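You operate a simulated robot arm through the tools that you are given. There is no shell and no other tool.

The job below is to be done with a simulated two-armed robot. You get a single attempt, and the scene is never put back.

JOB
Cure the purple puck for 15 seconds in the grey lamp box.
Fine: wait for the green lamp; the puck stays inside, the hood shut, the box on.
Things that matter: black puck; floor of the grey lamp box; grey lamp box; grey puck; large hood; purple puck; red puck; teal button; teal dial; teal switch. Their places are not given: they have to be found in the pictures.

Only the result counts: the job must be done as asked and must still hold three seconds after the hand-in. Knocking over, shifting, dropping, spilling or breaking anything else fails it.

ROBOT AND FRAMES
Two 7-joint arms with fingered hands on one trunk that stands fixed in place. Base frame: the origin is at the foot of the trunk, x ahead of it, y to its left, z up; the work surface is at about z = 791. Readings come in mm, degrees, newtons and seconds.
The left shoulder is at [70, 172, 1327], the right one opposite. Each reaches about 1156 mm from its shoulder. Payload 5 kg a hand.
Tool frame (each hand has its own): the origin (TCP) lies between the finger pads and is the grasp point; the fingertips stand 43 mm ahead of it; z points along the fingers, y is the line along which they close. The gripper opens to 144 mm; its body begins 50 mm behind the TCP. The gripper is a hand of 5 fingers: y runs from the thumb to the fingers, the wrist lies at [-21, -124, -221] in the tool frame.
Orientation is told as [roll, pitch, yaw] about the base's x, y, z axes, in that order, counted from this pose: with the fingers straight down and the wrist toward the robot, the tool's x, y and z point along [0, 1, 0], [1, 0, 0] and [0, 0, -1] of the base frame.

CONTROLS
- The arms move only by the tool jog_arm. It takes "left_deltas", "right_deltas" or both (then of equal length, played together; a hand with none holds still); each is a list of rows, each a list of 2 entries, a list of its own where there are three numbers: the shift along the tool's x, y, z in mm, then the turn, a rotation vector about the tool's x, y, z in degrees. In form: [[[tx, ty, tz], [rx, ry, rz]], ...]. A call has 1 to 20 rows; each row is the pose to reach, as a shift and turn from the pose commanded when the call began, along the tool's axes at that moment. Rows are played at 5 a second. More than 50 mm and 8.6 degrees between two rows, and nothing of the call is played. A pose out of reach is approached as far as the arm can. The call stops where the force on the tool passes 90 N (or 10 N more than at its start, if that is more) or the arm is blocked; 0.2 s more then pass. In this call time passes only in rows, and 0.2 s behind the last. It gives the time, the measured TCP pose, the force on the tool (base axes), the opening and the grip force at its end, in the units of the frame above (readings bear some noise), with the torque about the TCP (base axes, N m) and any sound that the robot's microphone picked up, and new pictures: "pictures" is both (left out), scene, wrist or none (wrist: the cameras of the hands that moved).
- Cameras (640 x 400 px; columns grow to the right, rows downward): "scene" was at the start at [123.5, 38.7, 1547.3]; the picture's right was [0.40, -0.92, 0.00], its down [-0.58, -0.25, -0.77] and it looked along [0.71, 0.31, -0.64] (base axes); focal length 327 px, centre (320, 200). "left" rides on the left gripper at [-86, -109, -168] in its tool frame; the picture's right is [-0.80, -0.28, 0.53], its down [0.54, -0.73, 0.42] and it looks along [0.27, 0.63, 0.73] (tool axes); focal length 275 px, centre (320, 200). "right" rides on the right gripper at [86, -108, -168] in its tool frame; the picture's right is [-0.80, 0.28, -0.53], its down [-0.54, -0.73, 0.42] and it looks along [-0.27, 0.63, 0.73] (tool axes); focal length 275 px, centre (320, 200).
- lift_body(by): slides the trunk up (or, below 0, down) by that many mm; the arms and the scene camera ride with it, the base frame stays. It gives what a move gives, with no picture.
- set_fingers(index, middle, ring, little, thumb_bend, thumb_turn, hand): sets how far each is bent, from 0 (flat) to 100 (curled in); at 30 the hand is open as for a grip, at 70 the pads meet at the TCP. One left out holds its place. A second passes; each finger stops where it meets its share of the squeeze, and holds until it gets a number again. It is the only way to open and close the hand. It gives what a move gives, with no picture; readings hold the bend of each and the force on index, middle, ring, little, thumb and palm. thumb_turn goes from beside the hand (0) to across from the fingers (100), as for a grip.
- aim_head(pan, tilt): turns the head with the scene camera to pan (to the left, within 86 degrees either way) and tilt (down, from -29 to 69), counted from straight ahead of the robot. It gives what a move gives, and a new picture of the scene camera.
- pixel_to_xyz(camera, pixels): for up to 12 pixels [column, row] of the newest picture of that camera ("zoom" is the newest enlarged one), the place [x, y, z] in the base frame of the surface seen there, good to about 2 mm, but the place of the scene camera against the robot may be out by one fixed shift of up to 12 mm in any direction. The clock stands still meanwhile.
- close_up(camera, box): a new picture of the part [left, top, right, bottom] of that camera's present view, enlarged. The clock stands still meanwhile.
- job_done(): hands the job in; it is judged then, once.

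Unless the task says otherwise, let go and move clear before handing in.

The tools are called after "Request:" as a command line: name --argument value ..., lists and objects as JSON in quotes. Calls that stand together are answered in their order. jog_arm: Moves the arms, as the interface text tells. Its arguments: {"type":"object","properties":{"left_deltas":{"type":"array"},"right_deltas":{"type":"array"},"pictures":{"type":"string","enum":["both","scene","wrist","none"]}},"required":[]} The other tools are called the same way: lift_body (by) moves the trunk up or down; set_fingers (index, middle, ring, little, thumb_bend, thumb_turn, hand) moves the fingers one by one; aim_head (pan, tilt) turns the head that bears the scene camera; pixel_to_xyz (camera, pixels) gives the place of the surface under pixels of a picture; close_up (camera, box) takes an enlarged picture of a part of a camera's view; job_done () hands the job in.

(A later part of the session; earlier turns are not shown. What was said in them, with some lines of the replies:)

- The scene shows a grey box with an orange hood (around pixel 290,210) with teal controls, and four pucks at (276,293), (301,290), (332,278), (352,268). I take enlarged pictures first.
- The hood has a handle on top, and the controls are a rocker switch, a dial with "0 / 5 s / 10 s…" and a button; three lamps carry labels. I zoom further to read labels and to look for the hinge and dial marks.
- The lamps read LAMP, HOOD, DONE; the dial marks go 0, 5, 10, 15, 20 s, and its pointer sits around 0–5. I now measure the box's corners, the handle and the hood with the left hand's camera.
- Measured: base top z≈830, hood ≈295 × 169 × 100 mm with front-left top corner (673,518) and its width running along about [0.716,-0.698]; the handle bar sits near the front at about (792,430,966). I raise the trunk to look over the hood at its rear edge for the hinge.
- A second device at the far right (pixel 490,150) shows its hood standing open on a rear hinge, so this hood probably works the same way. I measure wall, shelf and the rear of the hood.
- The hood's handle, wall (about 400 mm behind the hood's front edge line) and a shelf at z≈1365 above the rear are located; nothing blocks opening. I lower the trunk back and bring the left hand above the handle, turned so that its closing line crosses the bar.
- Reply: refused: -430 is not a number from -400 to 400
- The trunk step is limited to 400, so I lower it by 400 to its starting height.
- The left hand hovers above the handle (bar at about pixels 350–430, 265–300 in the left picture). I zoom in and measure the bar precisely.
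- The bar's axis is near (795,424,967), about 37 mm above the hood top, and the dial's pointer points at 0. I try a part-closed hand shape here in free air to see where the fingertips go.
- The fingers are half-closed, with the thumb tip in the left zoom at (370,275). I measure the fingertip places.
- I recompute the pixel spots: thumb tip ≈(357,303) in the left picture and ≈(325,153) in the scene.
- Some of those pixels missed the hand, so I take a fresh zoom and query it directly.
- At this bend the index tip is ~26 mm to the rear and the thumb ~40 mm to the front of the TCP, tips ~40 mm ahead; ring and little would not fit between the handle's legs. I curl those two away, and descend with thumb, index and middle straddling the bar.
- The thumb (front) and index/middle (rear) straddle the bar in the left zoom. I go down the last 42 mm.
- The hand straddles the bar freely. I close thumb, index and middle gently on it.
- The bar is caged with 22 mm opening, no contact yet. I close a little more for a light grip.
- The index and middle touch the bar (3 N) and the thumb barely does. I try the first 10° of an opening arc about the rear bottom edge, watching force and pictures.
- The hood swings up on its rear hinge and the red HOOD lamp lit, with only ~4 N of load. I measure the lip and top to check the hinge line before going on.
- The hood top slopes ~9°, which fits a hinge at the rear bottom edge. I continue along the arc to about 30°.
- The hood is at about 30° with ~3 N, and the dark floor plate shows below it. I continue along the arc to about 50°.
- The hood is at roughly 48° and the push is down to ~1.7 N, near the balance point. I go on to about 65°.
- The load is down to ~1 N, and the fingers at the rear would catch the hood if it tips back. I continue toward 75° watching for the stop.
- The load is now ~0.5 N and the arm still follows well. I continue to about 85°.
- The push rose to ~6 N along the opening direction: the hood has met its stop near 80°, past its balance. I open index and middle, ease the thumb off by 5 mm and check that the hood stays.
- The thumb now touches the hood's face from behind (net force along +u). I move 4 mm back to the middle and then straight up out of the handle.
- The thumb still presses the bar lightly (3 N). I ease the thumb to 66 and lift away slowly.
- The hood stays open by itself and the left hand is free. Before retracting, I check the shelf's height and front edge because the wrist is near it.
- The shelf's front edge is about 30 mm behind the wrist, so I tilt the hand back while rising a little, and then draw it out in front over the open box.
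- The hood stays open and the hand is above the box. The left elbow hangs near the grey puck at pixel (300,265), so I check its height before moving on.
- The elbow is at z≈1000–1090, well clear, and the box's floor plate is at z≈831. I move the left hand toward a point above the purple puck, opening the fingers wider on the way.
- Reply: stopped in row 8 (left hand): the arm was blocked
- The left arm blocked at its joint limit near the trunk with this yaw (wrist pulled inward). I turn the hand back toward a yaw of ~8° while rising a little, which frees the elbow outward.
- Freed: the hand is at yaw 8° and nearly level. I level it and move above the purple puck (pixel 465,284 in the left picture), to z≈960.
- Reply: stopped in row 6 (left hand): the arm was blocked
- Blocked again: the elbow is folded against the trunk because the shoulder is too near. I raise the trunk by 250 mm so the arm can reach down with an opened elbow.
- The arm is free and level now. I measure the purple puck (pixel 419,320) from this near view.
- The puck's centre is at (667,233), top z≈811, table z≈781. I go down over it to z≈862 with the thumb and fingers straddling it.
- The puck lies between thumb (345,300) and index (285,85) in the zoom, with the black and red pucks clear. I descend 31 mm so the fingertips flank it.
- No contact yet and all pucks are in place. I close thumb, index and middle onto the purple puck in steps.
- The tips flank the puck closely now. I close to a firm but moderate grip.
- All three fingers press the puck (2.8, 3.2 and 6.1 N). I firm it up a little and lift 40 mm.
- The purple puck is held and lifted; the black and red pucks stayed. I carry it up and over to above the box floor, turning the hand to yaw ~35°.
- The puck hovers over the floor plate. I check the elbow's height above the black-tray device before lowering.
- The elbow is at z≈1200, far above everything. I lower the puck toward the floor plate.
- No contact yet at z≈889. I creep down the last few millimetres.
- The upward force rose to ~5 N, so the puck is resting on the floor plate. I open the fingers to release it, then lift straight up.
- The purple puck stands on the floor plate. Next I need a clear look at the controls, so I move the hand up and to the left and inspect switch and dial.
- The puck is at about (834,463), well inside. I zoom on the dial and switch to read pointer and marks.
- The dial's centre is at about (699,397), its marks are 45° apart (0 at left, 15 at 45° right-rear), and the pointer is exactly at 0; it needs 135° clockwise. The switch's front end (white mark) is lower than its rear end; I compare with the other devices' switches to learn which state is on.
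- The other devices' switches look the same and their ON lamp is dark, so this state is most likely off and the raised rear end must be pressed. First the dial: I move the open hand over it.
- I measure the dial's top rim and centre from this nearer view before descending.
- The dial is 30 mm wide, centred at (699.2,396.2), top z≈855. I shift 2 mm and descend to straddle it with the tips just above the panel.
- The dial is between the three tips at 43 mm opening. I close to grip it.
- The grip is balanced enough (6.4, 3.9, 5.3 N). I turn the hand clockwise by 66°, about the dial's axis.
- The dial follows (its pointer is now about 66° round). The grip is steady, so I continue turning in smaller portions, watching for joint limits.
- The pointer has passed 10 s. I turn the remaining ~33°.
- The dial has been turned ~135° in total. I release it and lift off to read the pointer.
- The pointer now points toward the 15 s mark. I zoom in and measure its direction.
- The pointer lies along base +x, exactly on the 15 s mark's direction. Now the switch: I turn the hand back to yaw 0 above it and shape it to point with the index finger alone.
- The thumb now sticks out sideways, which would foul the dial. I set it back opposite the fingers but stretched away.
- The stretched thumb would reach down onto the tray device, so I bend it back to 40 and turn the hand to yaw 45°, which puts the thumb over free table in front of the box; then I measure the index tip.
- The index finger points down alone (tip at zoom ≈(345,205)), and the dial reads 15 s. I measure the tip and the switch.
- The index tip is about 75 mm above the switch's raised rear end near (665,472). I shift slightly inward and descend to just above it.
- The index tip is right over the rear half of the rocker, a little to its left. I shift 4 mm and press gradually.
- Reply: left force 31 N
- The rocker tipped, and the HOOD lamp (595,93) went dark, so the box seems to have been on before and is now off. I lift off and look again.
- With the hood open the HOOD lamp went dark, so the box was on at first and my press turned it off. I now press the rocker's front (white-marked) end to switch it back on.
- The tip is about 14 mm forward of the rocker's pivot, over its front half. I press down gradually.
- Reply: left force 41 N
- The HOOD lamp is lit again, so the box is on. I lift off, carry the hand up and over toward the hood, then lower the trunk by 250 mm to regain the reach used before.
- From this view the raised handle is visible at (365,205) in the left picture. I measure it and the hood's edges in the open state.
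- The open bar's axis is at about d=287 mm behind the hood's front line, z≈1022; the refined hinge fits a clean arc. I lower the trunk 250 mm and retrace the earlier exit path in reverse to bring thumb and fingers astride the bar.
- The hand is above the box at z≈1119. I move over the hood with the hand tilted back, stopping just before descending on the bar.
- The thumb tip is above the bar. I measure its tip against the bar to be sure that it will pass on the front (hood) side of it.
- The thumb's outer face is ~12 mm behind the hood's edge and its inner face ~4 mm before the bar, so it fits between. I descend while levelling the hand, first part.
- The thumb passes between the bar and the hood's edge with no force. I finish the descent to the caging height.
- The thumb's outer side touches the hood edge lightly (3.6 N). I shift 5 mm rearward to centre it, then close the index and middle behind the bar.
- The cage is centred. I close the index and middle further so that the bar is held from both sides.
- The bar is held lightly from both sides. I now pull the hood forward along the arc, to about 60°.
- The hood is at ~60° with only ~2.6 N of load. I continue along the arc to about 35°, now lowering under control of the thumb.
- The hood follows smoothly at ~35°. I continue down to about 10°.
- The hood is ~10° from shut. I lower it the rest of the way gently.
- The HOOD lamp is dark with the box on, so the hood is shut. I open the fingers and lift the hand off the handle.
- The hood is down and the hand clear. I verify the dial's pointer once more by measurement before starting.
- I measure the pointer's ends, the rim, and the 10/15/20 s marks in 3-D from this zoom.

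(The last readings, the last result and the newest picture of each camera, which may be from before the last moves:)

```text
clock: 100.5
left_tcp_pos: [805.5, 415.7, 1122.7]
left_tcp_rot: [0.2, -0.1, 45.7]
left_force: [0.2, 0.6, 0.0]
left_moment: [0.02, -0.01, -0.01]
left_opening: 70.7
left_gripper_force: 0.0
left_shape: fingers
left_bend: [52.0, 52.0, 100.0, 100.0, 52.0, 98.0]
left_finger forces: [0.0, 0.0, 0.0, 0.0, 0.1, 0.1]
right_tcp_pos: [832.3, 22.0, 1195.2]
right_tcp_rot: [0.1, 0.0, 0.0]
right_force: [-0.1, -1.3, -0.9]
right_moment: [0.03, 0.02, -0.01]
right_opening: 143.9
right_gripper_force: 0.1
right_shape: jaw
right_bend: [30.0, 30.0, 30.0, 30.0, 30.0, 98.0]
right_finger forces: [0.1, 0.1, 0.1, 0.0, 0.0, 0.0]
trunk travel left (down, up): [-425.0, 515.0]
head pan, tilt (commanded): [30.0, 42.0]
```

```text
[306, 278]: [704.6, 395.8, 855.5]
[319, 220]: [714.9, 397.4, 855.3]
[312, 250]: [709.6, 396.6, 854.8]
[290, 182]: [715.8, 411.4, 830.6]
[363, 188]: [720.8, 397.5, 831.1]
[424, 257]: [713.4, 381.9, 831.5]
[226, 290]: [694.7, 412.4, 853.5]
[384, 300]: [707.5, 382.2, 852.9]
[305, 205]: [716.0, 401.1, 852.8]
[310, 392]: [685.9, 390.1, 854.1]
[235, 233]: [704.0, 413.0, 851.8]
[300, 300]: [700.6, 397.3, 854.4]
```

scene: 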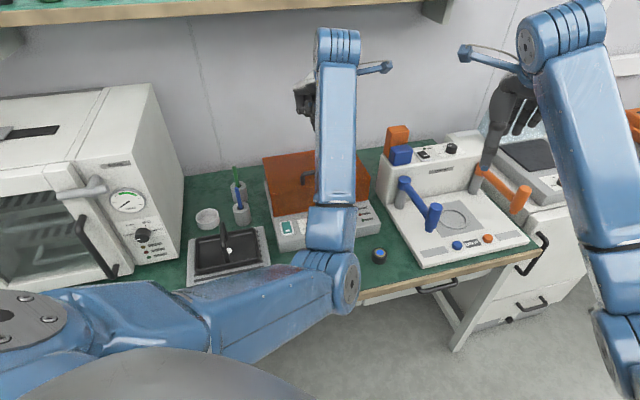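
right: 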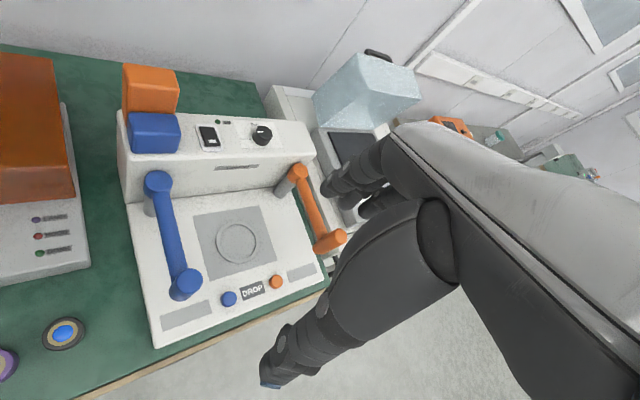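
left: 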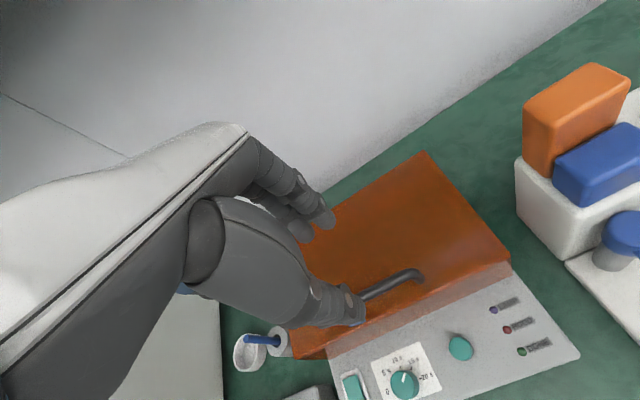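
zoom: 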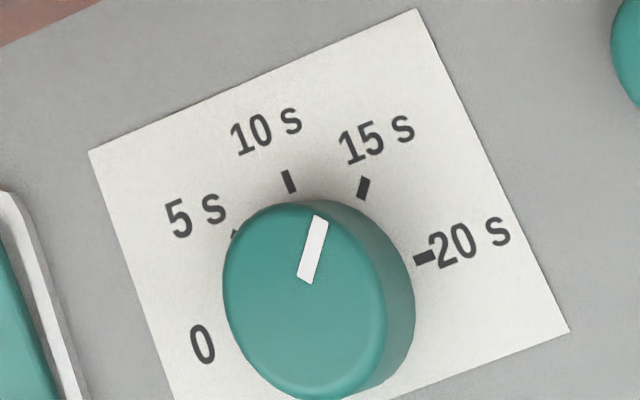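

The pointer lies within a few degrees of the 15 s mark. Next is the start button at about (768,342), top z≈845; I raise the trunk 200 mm to avoid the elbow limit and shape the pointing finger again.

Request:
lift_body --by 200

Request:
set_fingers --hand "left" --index 58 --middle 100 --ring 100 --little 100 --thumb_bend 42 --thumb_turn 98

Request:
jog_arm --left_deltas '[[[0, -30, 0], [0, 0, 0]], [[0, -60, 20], [0, 0, 0]], [[0, -90, 60], [0, 0, 0]], [[5, -108, 100], [0, 0, 0]], [[10, -109, 145], [0, 0, 0]], [[16, -109, 190], [0, 0, 0]], [[18, -109, 235], [0, 0, 0]], [[18, -109, 280], [0, 0, 0]], [[18, -109, 325], [0, 0, 0]], [[18, -109, 370], [0, 0, 0]]]'

Request:
close_up --camera "left" --box '[240, 160, 560, 400]'

```text
clock: 102.7
left_tcp_pos: [806.0, 417.3, 1322.2]
left_tcp_rot: [0.1, -0.1, 45.7]
left_force: [-0.2, 0.3, 0.2]
left_moment: [0.02, 0.02, 0.04]
left_opening: 70.7
left_gripper_force: 0.0
left_shape: fingers
left_bend: [52.0, 52.0, 100.0, 100.0, 52.0, 98.0]
left_finger forces: [0.0, 0.0, 0.1, 0.1, 0.0, 0.0]
right_tcp_pos: [832.0, 23.1, 1394.7]
right_tcp_rot: [0.0, 0.1, 0.0]
right_force: [-0.5, 0.1, -0.1]
right_moment: [0.0, 0.02, -0.02]
right_opening: 143.6
right_gripper_force: 0.0
right_shape: jaw
right_bend: [30.0, 30.0, 30.0, 30.0, 30.0, 98.0]
right_finger forces: [0.0, 0.1, 0.0, 0.0, 0.0, 0.1]
trunk travel left (down, up): [-625.0, 315.0]
head pan, tilt (commanded): [30.0, 42.0]
```

```text
clock: 103.7
left_tcp_pos: [807.7, 417.2, 1323.0]
left_tcp_rot: [0.2, -0.1, 45.8]
left_force: [0.6, 1.0, 0.5]
left_moment: [-0.02, 0.0, 0.03]
left_opening: 80.1
left_gripper_force: 0.0
left_shape: fingers
left_bend: [57.0, 100.0, 100.0, 100.0, 42.0, 97.0]
left_finger forces: [0.1, 0.0, 0.0, 0.0, 0.0, 0.0]
right_tcp_pos: [832.0, 22.5, 1394.8]
right_tcp_rot: [-0.1, 0.1, 0.0]
right_force: [-0.2, 1.0, 0.2]
right_moment: [0.0, -0.02, 0.0]
right_opening: 143.5
right_gripper_force: 0.0
right_shape: jaw
right_bend: [30.0, 30.0, 30.0, 30.0, 30.0, 98.0]
right_finger forces: [0.0, 0.0, 0.1, 0.0, 0.0, 0.0]
trunk travel left (down, up): [-625.0, 315.0]
head pan, tilt (commanded): [30.0, 42.0]
```

```text
clock: 105.5
left_tcp_pos: [728.8, 452.6, 1111.5]
left_tcp_rot: [3.6, -7.5, 48.9]
left_force: [-1.0, 0.8, -0.2]
left_moment: [-0.06, -0.02, 0.0]
left_opening: 80.0
left_gripper_force: 0.0
left_shape: fingers
left_bend: [57.0, 100.0, 100.0, 100.0, 42.0, 97.0]
left_finger forces: [0.0, 0.0, 0.0, 0.0, 0.1, 0.0]
right_tcp_pos: [832.8, 24.7, 1394.4]
right_tcp_rot: [-0.1, 0.0, -0.1]
right_force: [0.5, -1.1, -0.1]
right_moment: [-0.03, 0.02, -0.01]
right_opening: 143.6
right_gripper_force: 0.0
right_shape: jaw
right_bend: [30.0, 30.0, 30.0, 30.0, 30.0, 98.0]
right_finger forces: [0.0, 0.0, 0.1, 0.1, 0.0, 0.0]
trunk travel left (down, up): [-625.0, 315.0]
head pan, tilt (commanded): [30.0, 42.0]
stopped in row 8 (left hand): the arm was blocked; the commanded pose is now the measured one
```

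scene: 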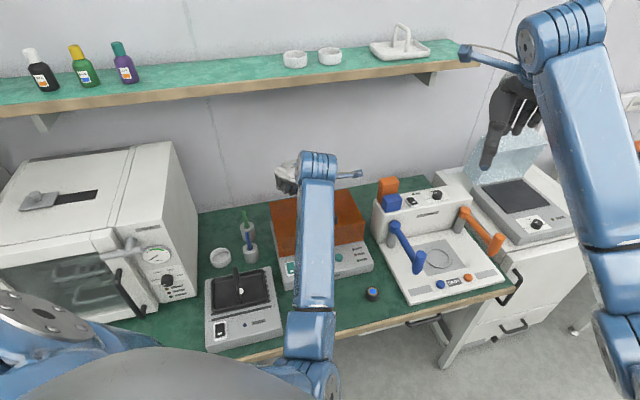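
left: 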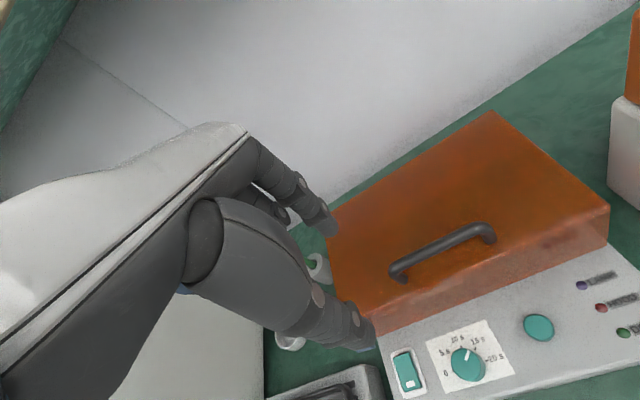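

```text
1.67 times, centred on (400, 280) of left
```

zoom: 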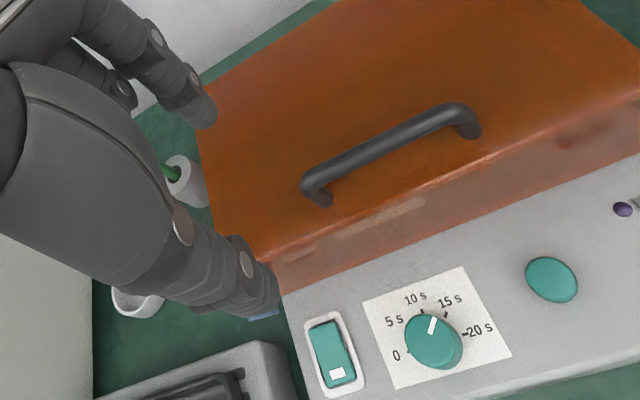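

The left arm hit its elbow limit again. As before, I free it by turning the hand to a yaw of ~5°, which also suits pressing the button.

Request:
jog_arm --left_deltas '[[[0, 0, -5], [1.1, -0.5, 6.3]], [[0, 0, -10], [2.2, -1.0, 12.6]], [[0, 0, -15], [3.3, -1.5, 18.9]], [[0, 0, -20], [4.3, -2.0, 25.2]], [[0, 0, -20], [5.4, -2.5, 31.5]], [[0, 0, -20], [6.5, -3.1, 37.8]], [[0, 0, -20], [7.6, -3.6, 44]]]'

```text
clock: 107.1
left_tcp_pos: [729.2, 446.0, 1130.2]
left_tcp_rot: [1.5, 2.6, 5.1]
left_force: [0.2, -0.4, -0.5]
left_moment: [0.0, -0.02, -0.03]
left_opening: 80.1
left_gripper_force: 0.1
left_shape: fingers
left_bend: [57.0, 100.0, 100.0, 100.0, 42.0, 97.0]
left_finger forces: [0.0, 0.0, 0.0, 0.0, 0.1, 0.1]
right_tcp_pos: [832.3, 22.5, 1395.3]
right_tcp_rot: [0.0, 0.0, 0.0]
right_force: [-0.7, 0.6, 0.5]
right_moment: [-0.02, 0.02, -0.03]
right_opening: 143.6
right_gripper_force: 0.0
right_shape: jaw
right_bend: [30.0, 30.0, 30.0, 30.0, 30.0, 98.0]
right_finger forces: [0.0, 0.0, 0.0, 0.0, 0.0, 0.1]
trunk travel left (down, up): [-625.0, 315.0]
head pan, tilt (commanded): [30.0, 42.0]
```

scene: 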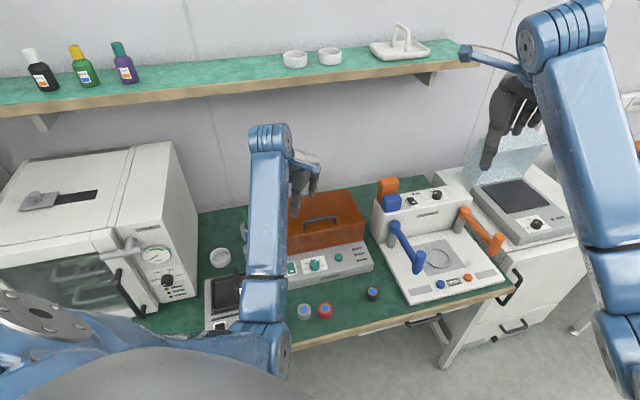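
left: 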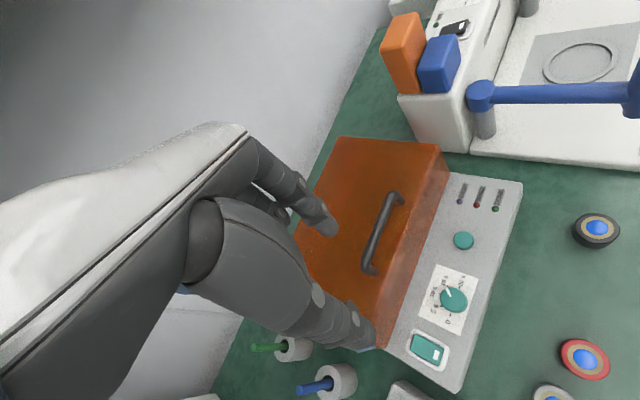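

Freed again. I level the hand and bring the index finger above the button.

Request:
jog_arm --left_deltas '[[[-20, 0, 10], [-0.6, -0.4, 0]], [[-45, 0, 25], [-1.2, -0.8, 0]], [[-70, 0, 50], [-1.8, -1.1, 0]], [[-99, -1, 80], [-2.6, -1.5, 0]], [[-99, -1, 115], [-2.6, -1.5, 0]], [[-99, -1, 145], [-2.6, -1.5, 0]]]'

Request:
close_up --camera "left" --box '[240, 160, 480, 360]'

```text
clock: 108.5
left_tcp_pos: [728.7, 351.8, 982.3]
left_tcp_rot: [0.0, -0.1, 5.2]
left_force: [0.3, -0.4, 0.3]
left_moment: [-0.02, 0.02, -0.03]
left_opening: 80.2
left_gripper_force: 0.1
left_shape: fingers
left_bend: [57.0, 100.0, 100.0, 100.0, 42.0, 97.0]
left_finger forces: [0.0, 0.0, 0.0, 0.0, 0.0, 0.0]
right_tcp_pos: [832.2, 24.0, 1393.6]
right_tcp_rot: [-0.2, 0.0, 0.0]
right_force: [0.9, -0.2, -0.6]
right_moment: [0.01, 0.01, 0.01]
right_opening: 143.9
right_gripper_force: 0.1
right_shape: jaw
right_bend: [30.0, 30.0, 30.0, 30.0, 30.0, 98.0]
right_finger forces: [0.0, 0.0, 0.0, 0.0, 0.0, 0.0]
trunk travel left (down, up): [-625.0, 315.0]
head pan, tilt (commanded): [30.0, 42.0]
```

scene: 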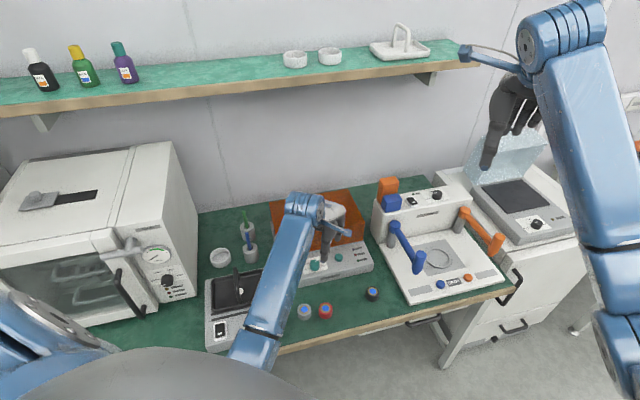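
left: 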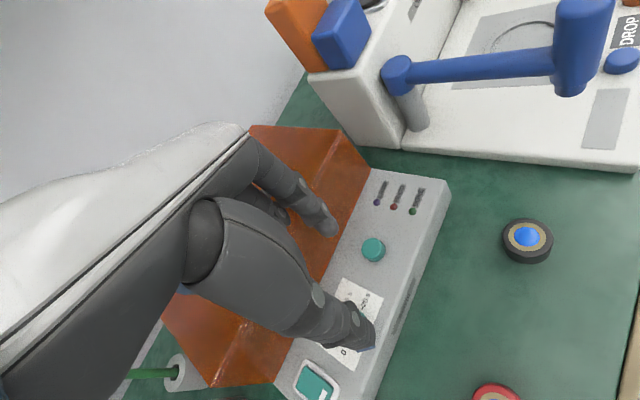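

```text
2.00 times, centred on (360, 260) of left
```

zoom: 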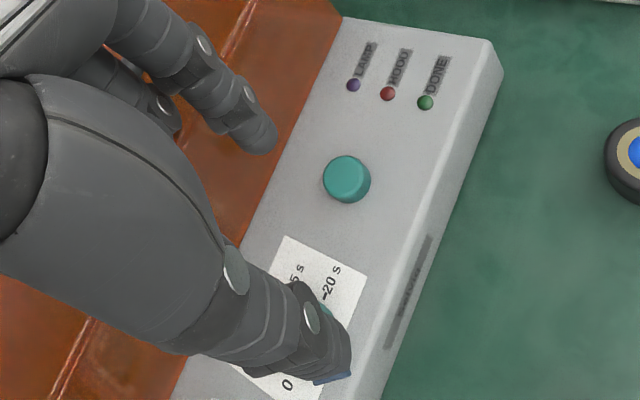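

The index is near the button (zoom 347,178). I measure both from this view.

Request:
pixel_to_xyz --camera "zoom" --pixels '[[345, 175], [326, 172], [366, 180], [347, 158], [345, 195], [262, 150], [270, 140], [250, 148], [330, 375], [345, 355]]'

```text
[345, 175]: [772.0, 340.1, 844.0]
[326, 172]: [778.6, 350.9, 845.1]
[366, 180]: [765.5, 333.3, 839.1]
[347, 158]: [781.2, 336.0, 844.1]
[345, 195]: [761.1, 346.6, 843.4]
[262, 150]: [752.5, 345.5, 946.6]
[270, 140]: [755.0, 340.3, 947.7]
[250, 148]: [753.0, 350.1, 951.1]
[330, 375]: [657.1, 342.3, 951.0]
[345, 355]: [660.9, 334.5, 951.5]
```

The button's centre is (769.5,342) and the tip is ~10 mm short of it. I shift onto it and descend to just above.

Request:
jog_arm --left_deltas '[[[-7.5, 10, 25], [0, 0, 0]], [[-7.5, 10, 55], [0, 0, 0]], [[-7.5, 10, 78], [0, 0, 0]]]' --pictures "wrist"

Request:
close_up --camera "left" --box '[260, 160, 460, 340]'

```text
clock: 109.3
left_tcp_pos: [739.0, 345.3, 905.1]
left_tcp_rot: [0.1, 0.0, 5.2]
left_force: [1.0, 1.1, 0.8]
left_moment: [0.02, 0.05, 0.0]
left_opening: 80.3
left_gripper_force: 0.0
left_shape: fingers
left_bend: [57.0, 100.0, 100.0, 100.0, 42.0, 97.0]
left_finger forces: [0.0, 0.0, 0.1, 0.1, 0.1, 0.0]
right_tcp_pos: [830.8, 21.9, 1396.0]
right_tcp_rot: [0.0, 0.0, 0.0]
right_force: [0.2, -0.6, 0.8]
right_moment: [-0.02, -0.01, -0.02]
right_opening: 143.7
right_gripper_force: 0.0
right_shape: jaw
right_bend: [30.0, 30.0, 30.0, 30.0, 30.0, 98.0]
right_finger forces: [0.1, 0.1, 0.0, 0.1, 0.0, 0.1]
trunk travel left (down, up): [-625.0, 315.0]
head pan, tilt (commanded): [30.0, 42.0]
```

left: 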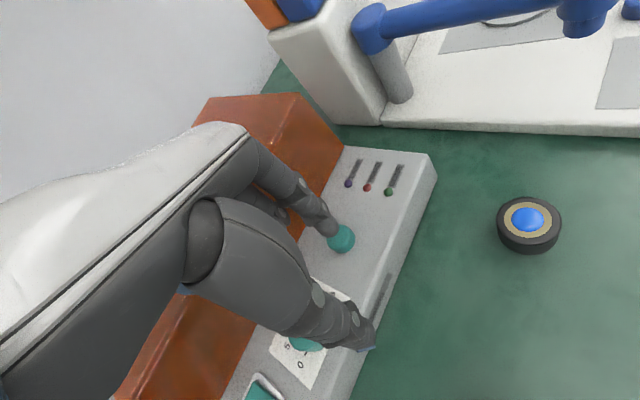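

```text
2.22 times, centred on (360, 250) of left
```

zoom: 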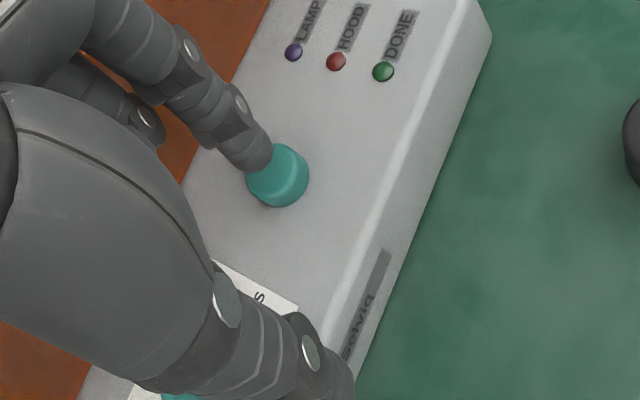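

The tip is above the button, about 3 mm off centre. I correct and press down in small steps, watching the LAMP light.

Request:
jog_arm --left_deltas '[[[-3, 0, 6], [0, 0, 0]], [[-3, 0, 10], [0, 0, 0]], [[-3, 0, 13], [0, 0, 0]], [[-3, 0, 15], [0, 0, 0]], [[-3, 0, 17], [0, 0, 0]]]' --pictures "wrist"

Request:
close_up --camera "left" --box '[260, 160, 460, 340]'

```text
clock: 110.5
left_tcp_pos: [740.0, 342.1, 889.2]
left_tcp_rot: [0.0, -0.2, 5.2]
left_force: [0.1, -0.4, 2.4]
left_moment: [-0.01, -0.06, 0.01]
left_opening: 80.0
left_gripper_force: 0.8
left_shape: fingers
left_bend: [57.0, 100.0, 100.0, 100.0, 42.0, 97.0]
left_finger forces: [2.2, 0.1, 0.0, 0.1, 0.0, 0.0]
right_tcp_pos: [831.4, 23.2, 1395.0]
right_tcp_rot: [0.0, 0.0, 0.1]
right_force: [-0.1, 0.1, 1.3]
right_moment: [0.03, 0.02, 0.0]
right_opening: 143.5
right_gripper_force: 0.1
right_shape: jaw
right_bend: [30.0, 30.0, 30.0, 30.0, 30.0, 98.0]
right_finger forces: [0.1, 0.1, 0.0, 0.1, 0.0, 0.0]
trunk travel left (down, up): [-625.0, 315.0]
head pan, tilt (commanded): [30.0, 42.0]
```

left: 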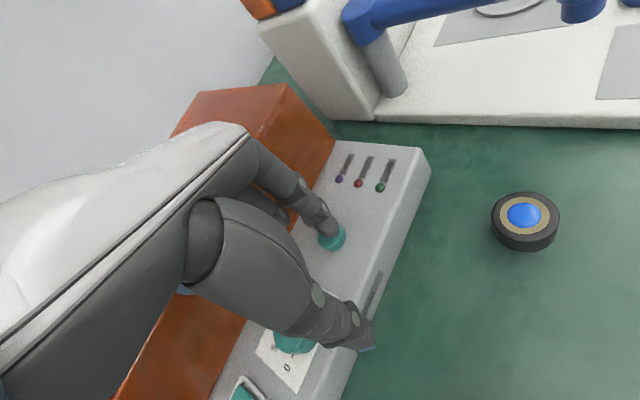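

```text
2.22 times, centred on (360, 250) of left
```

zoom: 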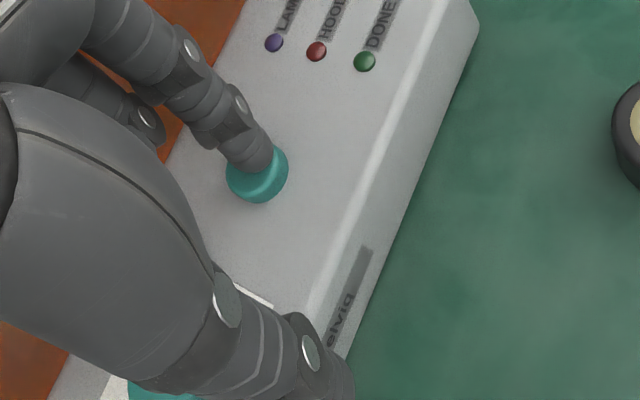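

Contact is made (2.2 N) but the lamp is still dark. Before starting I take one more look at the dial from the scene camera.

Request:
close_up --camera "scene" --box '[295, 250, 345, 285]'

```text
11.43 times, centred on (320, 268) of scene
```

zoom: 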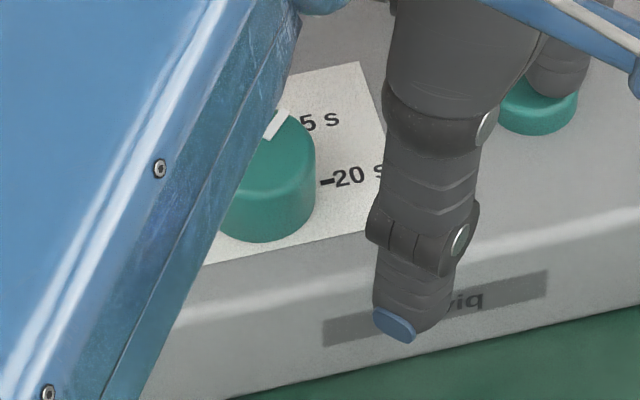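

The earlier 16× view, analysed against the printed marks, shows the pointer within ~1° of 15 s, so I press the button further.

Request:
jog_arm --left_deltas '[[[0, 0, 2], [0, 0, 0]], [[0, 0, 4], [0, 0, 0]], [[0, 0, 6], [0, 0, 0]]]' --pictures "wrist"

Request:
close_up --camera "left" --box '[300, 140, 460, 240]'

```text
clock: 111.3
left_tcp_pos: [739.8, 340.4, 884.6]
left_tcp_rot: [0.1, -0.3, 5.2]
left_force: [0.6, -0.1, 10.1]
left_moment: [-0.15, -0.45, -0.02]
left_opening: 80.2
left_gripper_force: 5.2
left_shape: fingers
left_bend: [57.0, 100.0, 100.0, 100.0, 42.0, 97.0]
left_finger forces: [10.7, 0.0, 0.1, 0.0, 0.1, 0.0]
right_tcp_pos: [831.0, 22.8, 1394.9]
right_tcp_rot: [0.0, 0.0, -0.1]
right_force: [-0.7, 0.3, 0.5]
right_moment: [-0.01, -0.01, -0.05]
right_opening: 143.7
right_gripper_force: 0.0
right_shape: jaw
right_bend: [30.0, 30.0, 30.0, 30.0, 30.0, 98.0]
right_finger forces: [0.0, 0.0, 0.0, 0.0, 0.1, 0.1]
trunk travel left (down, up): [-625.0, 315.0]
head pan, tilt (commanded): [30.0, 42.0]
heard: click
```

left: 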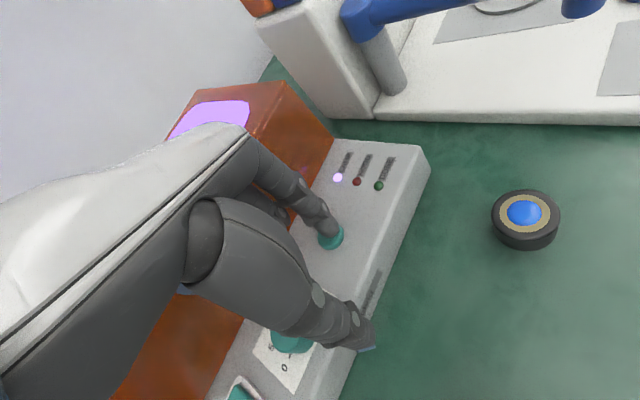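

```text
4.00 times, centred on (380, 190) of left
```

zoom: 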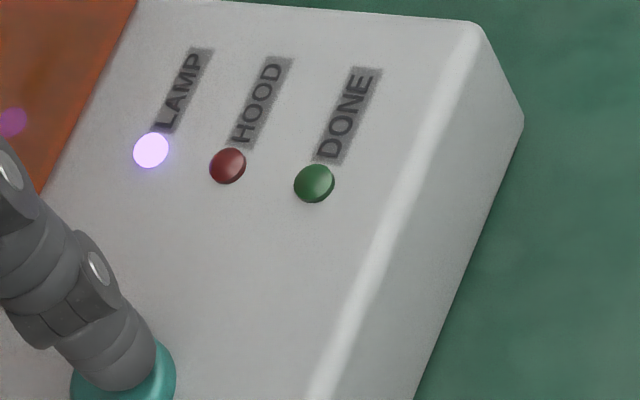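

A click was heard and the LAMP lit violet: the cure is running since about t≈111. I lift the finger off straight up.

Request:
jog_arm --left_deltas '[[[0, 0, -10], [0, 0, 0]], [[0, 0, -40], [0, 0, 0]], [[0, -10, -80], [0, 0, 0]], [[10, -20, -120], [0, 0, 0]], [[30, -30, -150], [0, 0, 0]]]'

Request:
close_up --camera "scene" --box '[260, 170, 400, 300]'

```text
clock: 112.5
left_tcp_pos: [706.9, 370.1, 1029.7]
left_tcp_rot: [0.0, 0.0, 5.2]
left_force: [0.3, 0.4, -0.5]
left_moment: [-0.01, -0.03, -0.02]
left_opening: 80.0
left_gripper_force: 0.1
left_shape: fingers
left_bend: [57.0, 100.0, 100.0, 100.0, 42.0, 97.0]
left_finger forces: [0.0, 0.0, 0.1, 0.1, 0.0, 0.0]
right_tcp_pos: [831.7, 23.8, 1394.8]
right_tcp_rot: [-0.1, 0.0, 0.1]
right_force: [0.0, 0.0, 0.0]
right_moment: [-0.01, -0.05, 0.0]
right_opening: 143.5
right_gripper_force: 0.0
right_shape: jaw
right_bend: [30.0, 30.0, 30.0, 30.0, 30.0, 98.0]
right_finger forces: [0.0, 0.0, 0.0, 0.0, 0.0, 0.0]
trunk travel left (down, up): [-625.0, 315.0]
head pan, tilt (commanded): [30.0, 42.0]
```

scene: 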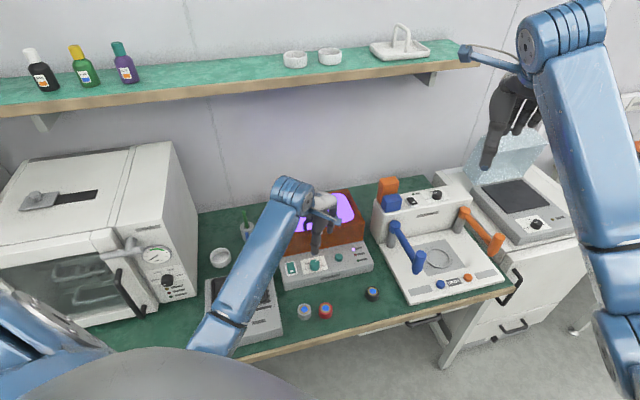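
left: 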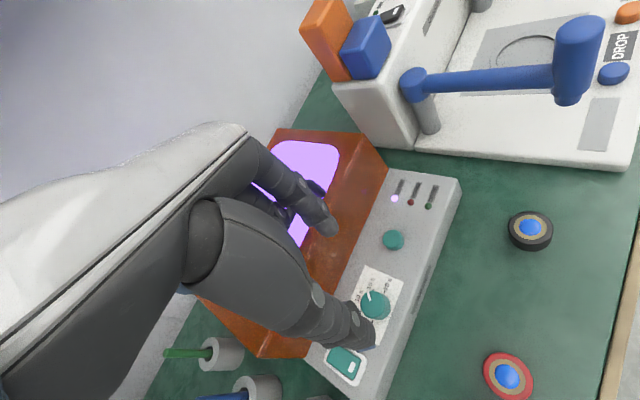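

```text
3.08 times, centred on (330, 235) of scene
```

zoom: 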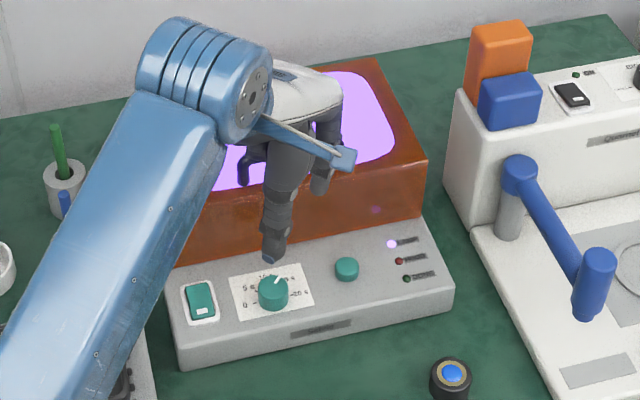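

The hood glows violet and the dial still points to 15 s. I move the hand up and back to its starting area while the cure runs.

Request:
jog_arm --left_deltas '[[[5, -10, -35], [0, 0, 0]], [[15, -25, -70], [0, 0, 0]], [[30, -45, -100], [0, 0, 0]], [[45, -65, -130], [0, 0, 0]], [[60, -88, -160], [0, 0, 0]], [[78, -110, -190], [0, 0, 0]], [[95, -132, -215], [0, 0, 0]], [[113, -154, -240], [0, 0, 0]], [[130, -176, -265], [0, 0, 0]], [[148, -198, -290], [0, 0, 0]], [[165, -220, -315], [0, 0, 0]], [[180, -240, -335], [0, 0, 0]], [[195, -260, -345], [0, 0, 5]]]'

Request:
close_up --camera "scene" --box '[260, 170, 400, 300]'

```text
clock: 115.3
left_tcp_pos: [429.7, 539.5, 1378.3]
left_tcp_rot: [0.0, 0.1, 0.1]
left_force: [0.1, 0.2, 0.0]
left_moment: [0.0, -0.03, 0.01]
left_opening: 80.3
left_gripper_force: 0.1
left_shape: fingers
left_bend: [57.0, 100.0, 100.0, 100.0, 42.0, 97.0]
left_finger forces: [0.0, 0.1, 0.1, 0.0, 0.0, 0.0]
right_tcp_pos: [831.3, 23.5, 1394.9]
right_tcp_rot: [0.0, 0.1, 0.0]
right_force: [-0.1, 0.1, 0.8]
right_moment: [0.01, -0.01, 0.01]
right_opening: 143.6
right_gripper_force: 0.0
right_shape: jaw
right_bend: [30.0, 30.0, 30.0, 30.0, 30.0, 98.0]
right_finger forces: [0.0, 0.0, 0.0, 0.0, 0.0, 0.0]
trunk travel left (down, up): [-625.0, 315.0]
head pan, tilt (commanded): [30.0, 42.0]
```

scene: 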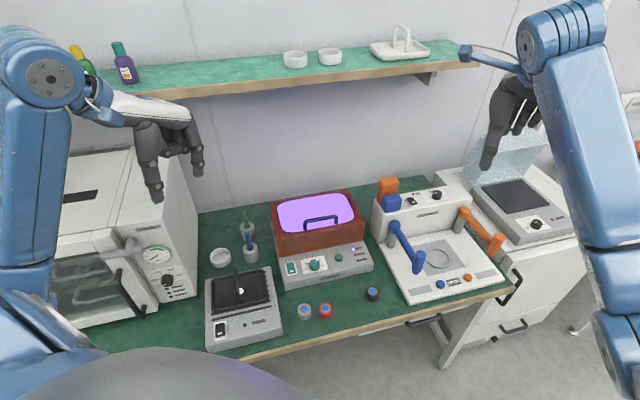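
left: 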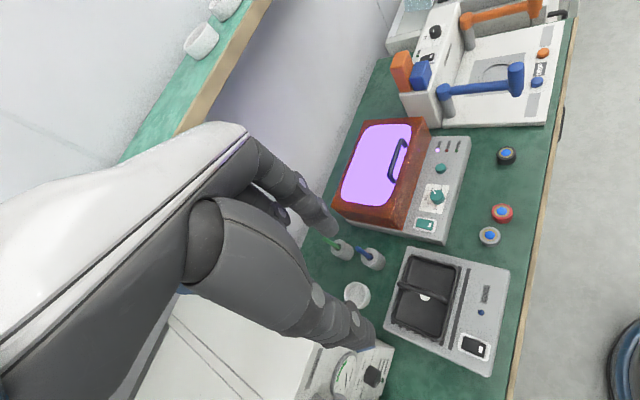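

```text
3.08 times, centred on (330, 235) of scene
```

zoom: 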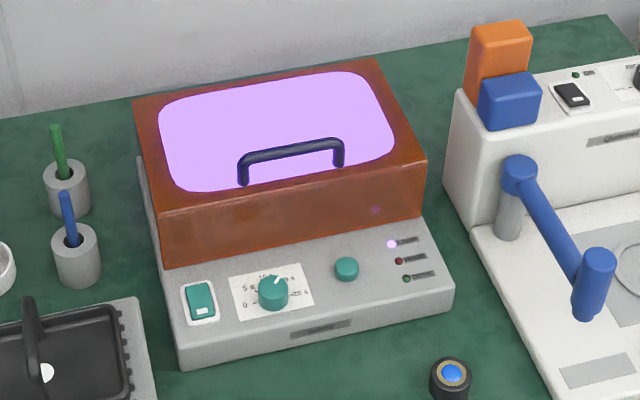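

All is clear and the cure is at about 4 s. I check the dial closely now that nothing blocks the view, then wait.

Request:
close_up --camera "scene" --box '[300, 255, 335, 277]'

Request:
jog_arm --left_deltas '[[[0, 0, 0], [0, 0, 0]], [[0, 0, 0], [0, 0, 0]], [[0, 0, 0], [0, 0, 0]], [[0, 0, 0], [0, 0, 0]], [[0, 0, 0], [0, 0, 0]], [[0, 0, 0], [0, 0, 0]], [[0, 0, 0], [0, 0, 0]], [[0, 0, 0], [0, 0, 0]], [[0, 0, 0], [0, 0, 0]], [[0, 0, 0], [0, 0, 0]], [[0, 0, 0], [0, 0, 0]], [[0, 0, 0], [0, 0, 0]], [[0, 0, 0], [0, 0, 0]], [[0, 0, 0], [0, 0, 0]], [[0, 0, 0], [0, 0, 0]], [[0, 0, 0], [0, 0, 0]], [[0, 0, 0], [0, 0, 0]], [[0, 0, 0], [0, 0, 0]], [[0, 0, 0], [0, 0, 0]], [[0, 0, 0], [0, 0, 0]]]' --pictures "scene"

```text
16.00 times, centred on (318, 266) of scene
```

zoom: 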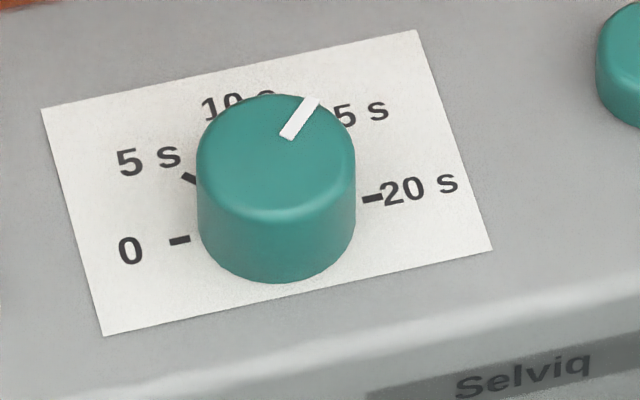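

```text
clock: 119.5
left_tcp_pos: [431.3, 538.9, 1378.3]
left_tcp_rot: [-0.1, -0.1, 0.3]
left_force: [0.1, -0.3, 0.9]
left_moment: [-0.03, 0.02, -0.02]
left_opening: 80.3
left_gripper_force: 0.0
left_shape: fingers
left_bend: [57.0, 100.0, 100.0, 100.0, 42.0, 97.0]
left_finger forces: [0.0, 0.1, 0.0, 0.0, 0.0, 0.0]
right_tcp_pos: [831.9, 23.9, 1395.7]
right_tcp_rot: [0.0, 0.0, 0.0]
right_force: [-0.1, -0.4, 0.4]
right_moment: [0.01, -0.01, -0.03]
right_opening: 143.5
right_gripper_force: 0.1
right_shape: jaw
right_bend: [30.0, 30.0, 30.0, 30.0, 30.0, 98.0]
right_finger forces: [0.1, 0.0, 0.1, 0.1, 0.0, 0.0]
trunk travel left (down, up): [-625.0, 315.0]
head pan, tilt (commanded): [30.0, 42.0]
```

scene: 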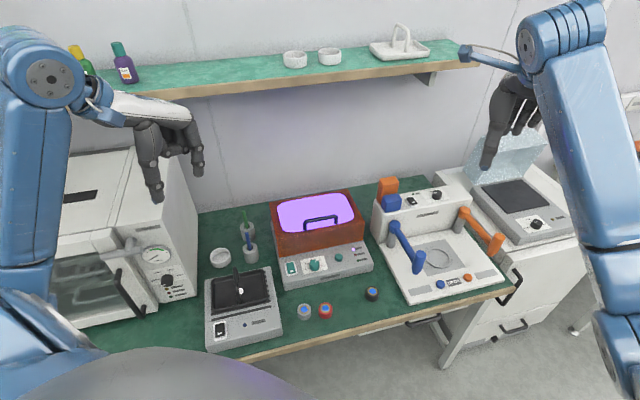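

The LAMP still glows at t≈119.5. I keep waiting.

Request:
jog_arm --left_deltas '[[[0, 0, 0], [0, 0, 0]], [[0, 0, 0], [0, 0, 0]], [[0, 0, 0], [0, 0, 0]], [[0, 0, 0], [0, 0, 0]], [[0, 0, 0], [0, 0, 0]], [[0, 0, 0], [0, 0, 0]], [[0, 0, 0], [0, 0, 0]], [[0, 0, 0], [0, 0, 0]], [[0, 0, 0], [0, 0, 0]], [[0, 0, 0], [0, 0, 0]], [[0, 0, 0], [0, 0, 0]], [[0, 0, 0], [0, 0, 0]], [[0, 0, 0], [0, 0, 0]], [[0, 0, 0], [0, 0, 0]], [[0, 0, 0], [0, 0, 0]], [[0, 0, 0], [0, 0, 0]], [[0, 0, 0], [0, 0, 0]], [[0, 0, 0], [0, 0, 0]], [[0, 0, 0], [0, 0, 0]], [[0, 0, 0], [0, 0, 0]]]' --pictures "none"

Request:
jog_arm --left_deltas '[[[0, 0, 0], [0, 0, 0]], [[0, 0, 0], [0, 0, 0]], [[0, 0, 0], [0, 0, 0]], [[0, 0, 0], [0, 0, 0]], [[0, 0, 0], [0, 0, 0]], [[0, 0, 0], [0, 0, 0]], [[0, 0, 0], [0, 0, 0]]]' --pictures "none"

Request:
close_up --camera "scene" --box '[260, 170, 400, 300]'

```text
clock: 123.7
left_tcp_pos: [430.2, 538.8, 1378.1]
left_tcp_rot: [0.1, 0.0, 0.2]
left_force: [-0.6, -0.8, -0.2]
left_moment: [-0.03, 0.02, -0.02]
left_opening: 80.1
left_gripper_force: 0.1
left_shape: fingers
left_bend: [57.0, 100.0, 100.0, 100.0, 42.0, 97.0]
left_finger forces: [0.0, 0.0, 0.0, 0.0, 0.0, 0.0]
right_tcp_pos: [832.0, 23.4, 1396.4]
right_tcp_rot: [0.0, 0.1, 0.1]
right_force: [0.2, 0.6, 0.2]
right_moment: [0.02, 0.01, -0.01]
right_opening: 143.5
right_gripper_force: 0.0
right_shape: jaw
right_bend: [30.0, 30.0, 30.0, 30.0, 30.0, 98.0]
right_finger forces: [0.1, 0.1, 0.0, 0.0, 0.0, 0.0]
trunk travel left (down, up): [-625.0, 315.0]
head pan, tilt (commanded): [30.0, 42.0]
```

```text
clock: 125.3
left_tcp_pos: [431.4, 538.6, 1376.8]
left_tcp_rot: [-0.1, 0.0, 0.2]
left_force: [0.9, 0.1, 0.5]
left_moment: [0.0, 0.03, -0.02]
left_opening: 80.1
left_gripper_force: 0.1
left_shape: fingers
left_bend: [57.0, 100.0, 100.0, 100.0, 42.0, 97.0]
left_finger forces: [0.1, 0.1, 0.1, 0.0, 0.0, 0.0]
right_tcp_pos: [831.9, 23.1, 1394.8]
right_tcp_rot: [0.0, -0.1, 0.0]
right_force: [0.3, -0.2, 0.1]
right_moment: [0.02, 0.0, 0.01]
right_opening: 144.0
right_gripper_force: 0.1
right_shape: jaw
right_bend: [30.0, 30.0, 30.0, 30.0, 30.0, 98.0]
right_finger forces: [0.1, 0.0, 0.0, 0.0, 0.0, 0.0]
trunk travel left (down, up): [-625.0, 315.0]
head pan, tilt (commanded): [30.0, 42.0]
```

```text
3.08 times, centred on (330, 235) of scene
```

zoom: 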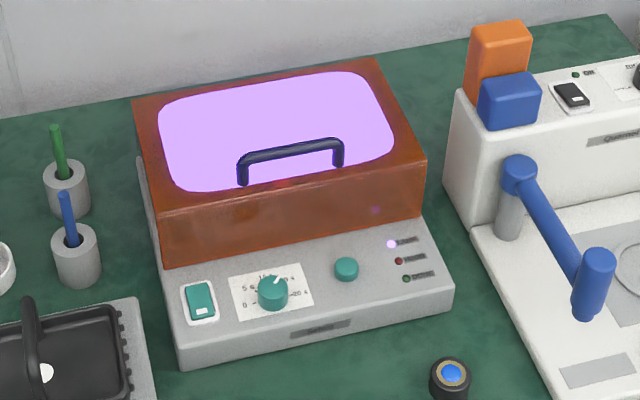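

The lamp still glows at t=125.3 (about 14.3 s in). I wait in short steps to see when DONE lights.

Request:
jog_arm --left_deltas '[[[0, 0, 0], [0, 0, 0]], [[0, 0, 0], [0, 0, 0]]]' --pictures "none"

Request:
close_up --camera "scene" --box '[320, 230, 400, 280]'

Request:
jog_arm --left_deltas '[[[0, 0, 0], [0, 0, 0]]]' --pictures "none"

Request:
close_up --camera "scene" --box '[320, 230, 400, 280]'

Request:
jog_arm --left_deltas '[[[0, 0, 0], [0, 0, 0]]]' --pictures "none"

Request:
close_up --camera "scene" --box '[320, 230, 400, 280]'

```text
clock: 125.9
left_tcp_pos: [430.9, 539.2, 1376.2]
left_tcp_rot: [0.0, 0.1, 0.2]
left_force: [0.8, 0.1, -0.2]
left_moment: [0.01, 0.02, 0.0]
left_opening: 80.4
left_gripper_force: 0.0
left_shape: fingers
left_bend: [57.0, 100.0, 100.0, 100.0, 42.0, 97.0]
left_finger forces: [0.0, 0.0, 0.0, 0.1, 0.1, 0.0]
right_tcp_pos: [832.3, 22.3, 1395.2]
right_tcp_rot: [0.0, -0.1, 0.0]
right_force: [0.5, 0.0, -0.2]
right_moment: [0.02, -0.02, 0.01]
right_opening: 143.6
right_gripper_force: 0.0
right_shape: jaw
right_bend: [30.0, 30.0, 30.0, 30.0, 30.0, 98.0]
right_finger forces: [0.1, 0.0, 0.0, 0.0, 0.0, 0.0]
trunk travel left (down, up): [-625.0, 315.0]
head pan, tilt (commanded): [30.0, 42.0]
```

```text
8.00 times, centred on (360, 255) of scene
```

zoom: 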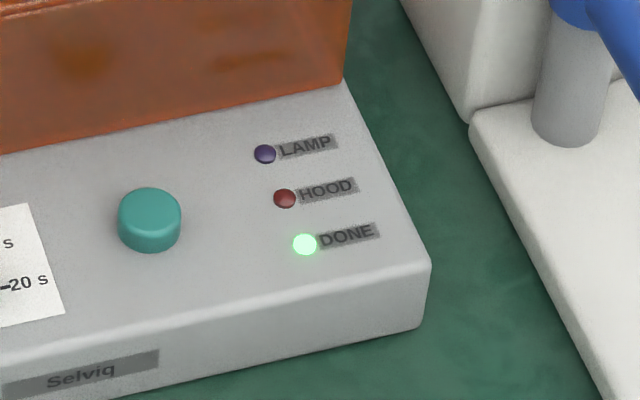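

```text
clock: 126.3
left_tcp_pos: [430.5, 539.7, 1378.0]
left_tcp_rot: [0.0, 0.0, 0.2]
left_force: [0.3, -0.7, 0.1]
left_moment: [-0.02, 0.0, -0.01]
left_opening: 80.1
left_gripper_force: 0.1
left_shape: fingers
left_bend: [57.0, 100.0, 100.0, 100.0, 42.0, 97.0]
left_finger forces: [0.0, 0.1, 0.1, 0.1, 0.0, 0.1]
right_tcp_pos: [831.5, 23.2, 1394.9]
right_tcp_rot: [0.0, 0.0, -0.1]
right_force: [0.2, 0.4, -0.6]
right_moment: [-0.01, 0.02, 0.02]
right_opening: 143.8
right_gripper_force: 0.0
right_shape: jaw
right_bend: [30.0, 30.0, 30.0, 30.0, 30.0, 98.0]
right_finger forces: [0.0, 0.0, 0.0, 0.0, 0.0, 0.0]
trunk travel left (down, up): [-625.0, 315.0]
head pan, tilt (commanded): [30.0, 42.0]
```

```text
8.00 times, centred on (360, 255) of scene
```

zoom: 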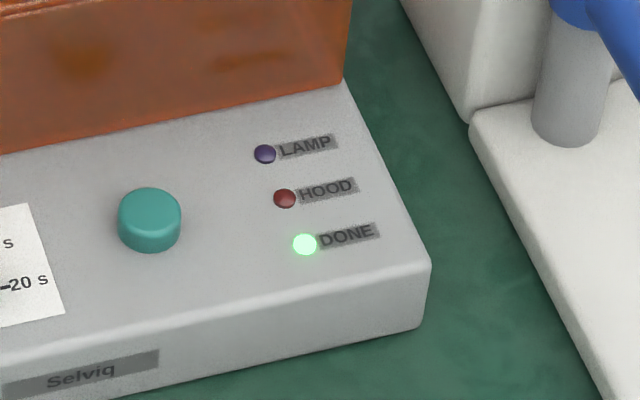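

```text
clock: 126.7
left_tcp_pos: [431.2, 538.9, 1378.0]
left_tcp_rot: [0.0, 0.0, 0.2]
left_force: [0.6, 0.1, 0.1]
left_moment: [-0.02, 0.01, 0.04]
left_opening: 80.3
left_gripper_force: 0.0
left_shape: fingers
left_bend: [57.0, 100.0, 100.0, 100.0, 42.0, 97.0]
left_finger forces: [0.1, 0.0, 0.0, 0.0, 0.1, 0.0]
right_tcp_pos: [831.6, 21.9, 1395.3]
right_tcp_rot: [0.1, 0.0, -0.1]
right_force: [0.8, 0.2, -0.2]
right_moment: [0.03, -0.01, 0.01]
right_opening: 143.6
right_gripper_force: 0.1
right_shape: jaw
right_bend: [30.0, 30.0, 30.0, 30.0, 30.0, 98.0]
right_finger forces: [0.0, 0.1, 0.1, 0.0, 0.0, 0.0]
trunk travel left (down, up): [-625.0, 315.0]
head pan, tilt (commanded): [30.0, 42.0]
```

```text
8.00 times, centred on (360, 255) of scene
```

zoom: 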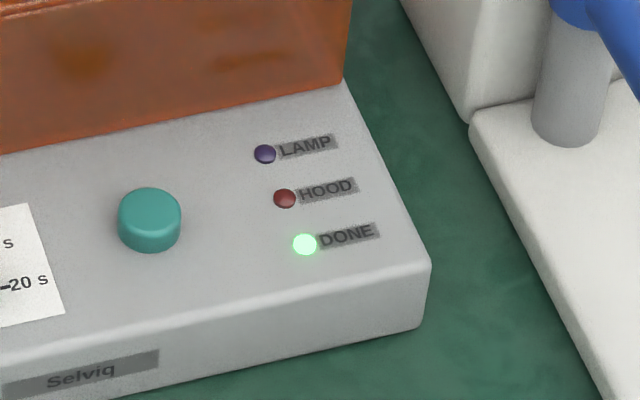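

The green DONE lamp lit about 15 s after the start (between t=125.3 and 125.9). The HOOD lamp is dark, the box is still on, the hands are clear and the other pucks stand where they were, so I hand the job in.

Request:
job_done

```text
The job is handed in.
```

The purple puck is cured and the job is handed in. The green DONE lamp lit about 15 seconds after I pressed the button, and the puck is still inside with the hood shut and the box on.

- **Timing:** The start click came just before clock 111.3, and DONE lit between 125.3 and 125.9. That puts the run at roughly 14 to 15 seconds. By measurement the dial pointer sits within about 3 degrees of the 15 s mark.
- **Switch:** The box was already on when I started. I misread the switch and turned it off briefly, then switched it back on before the cure began.
- **Other things:** The grey, red and black pucks were not touched and look unmoved in the last pictures. Both hands were clear at the hand-in.
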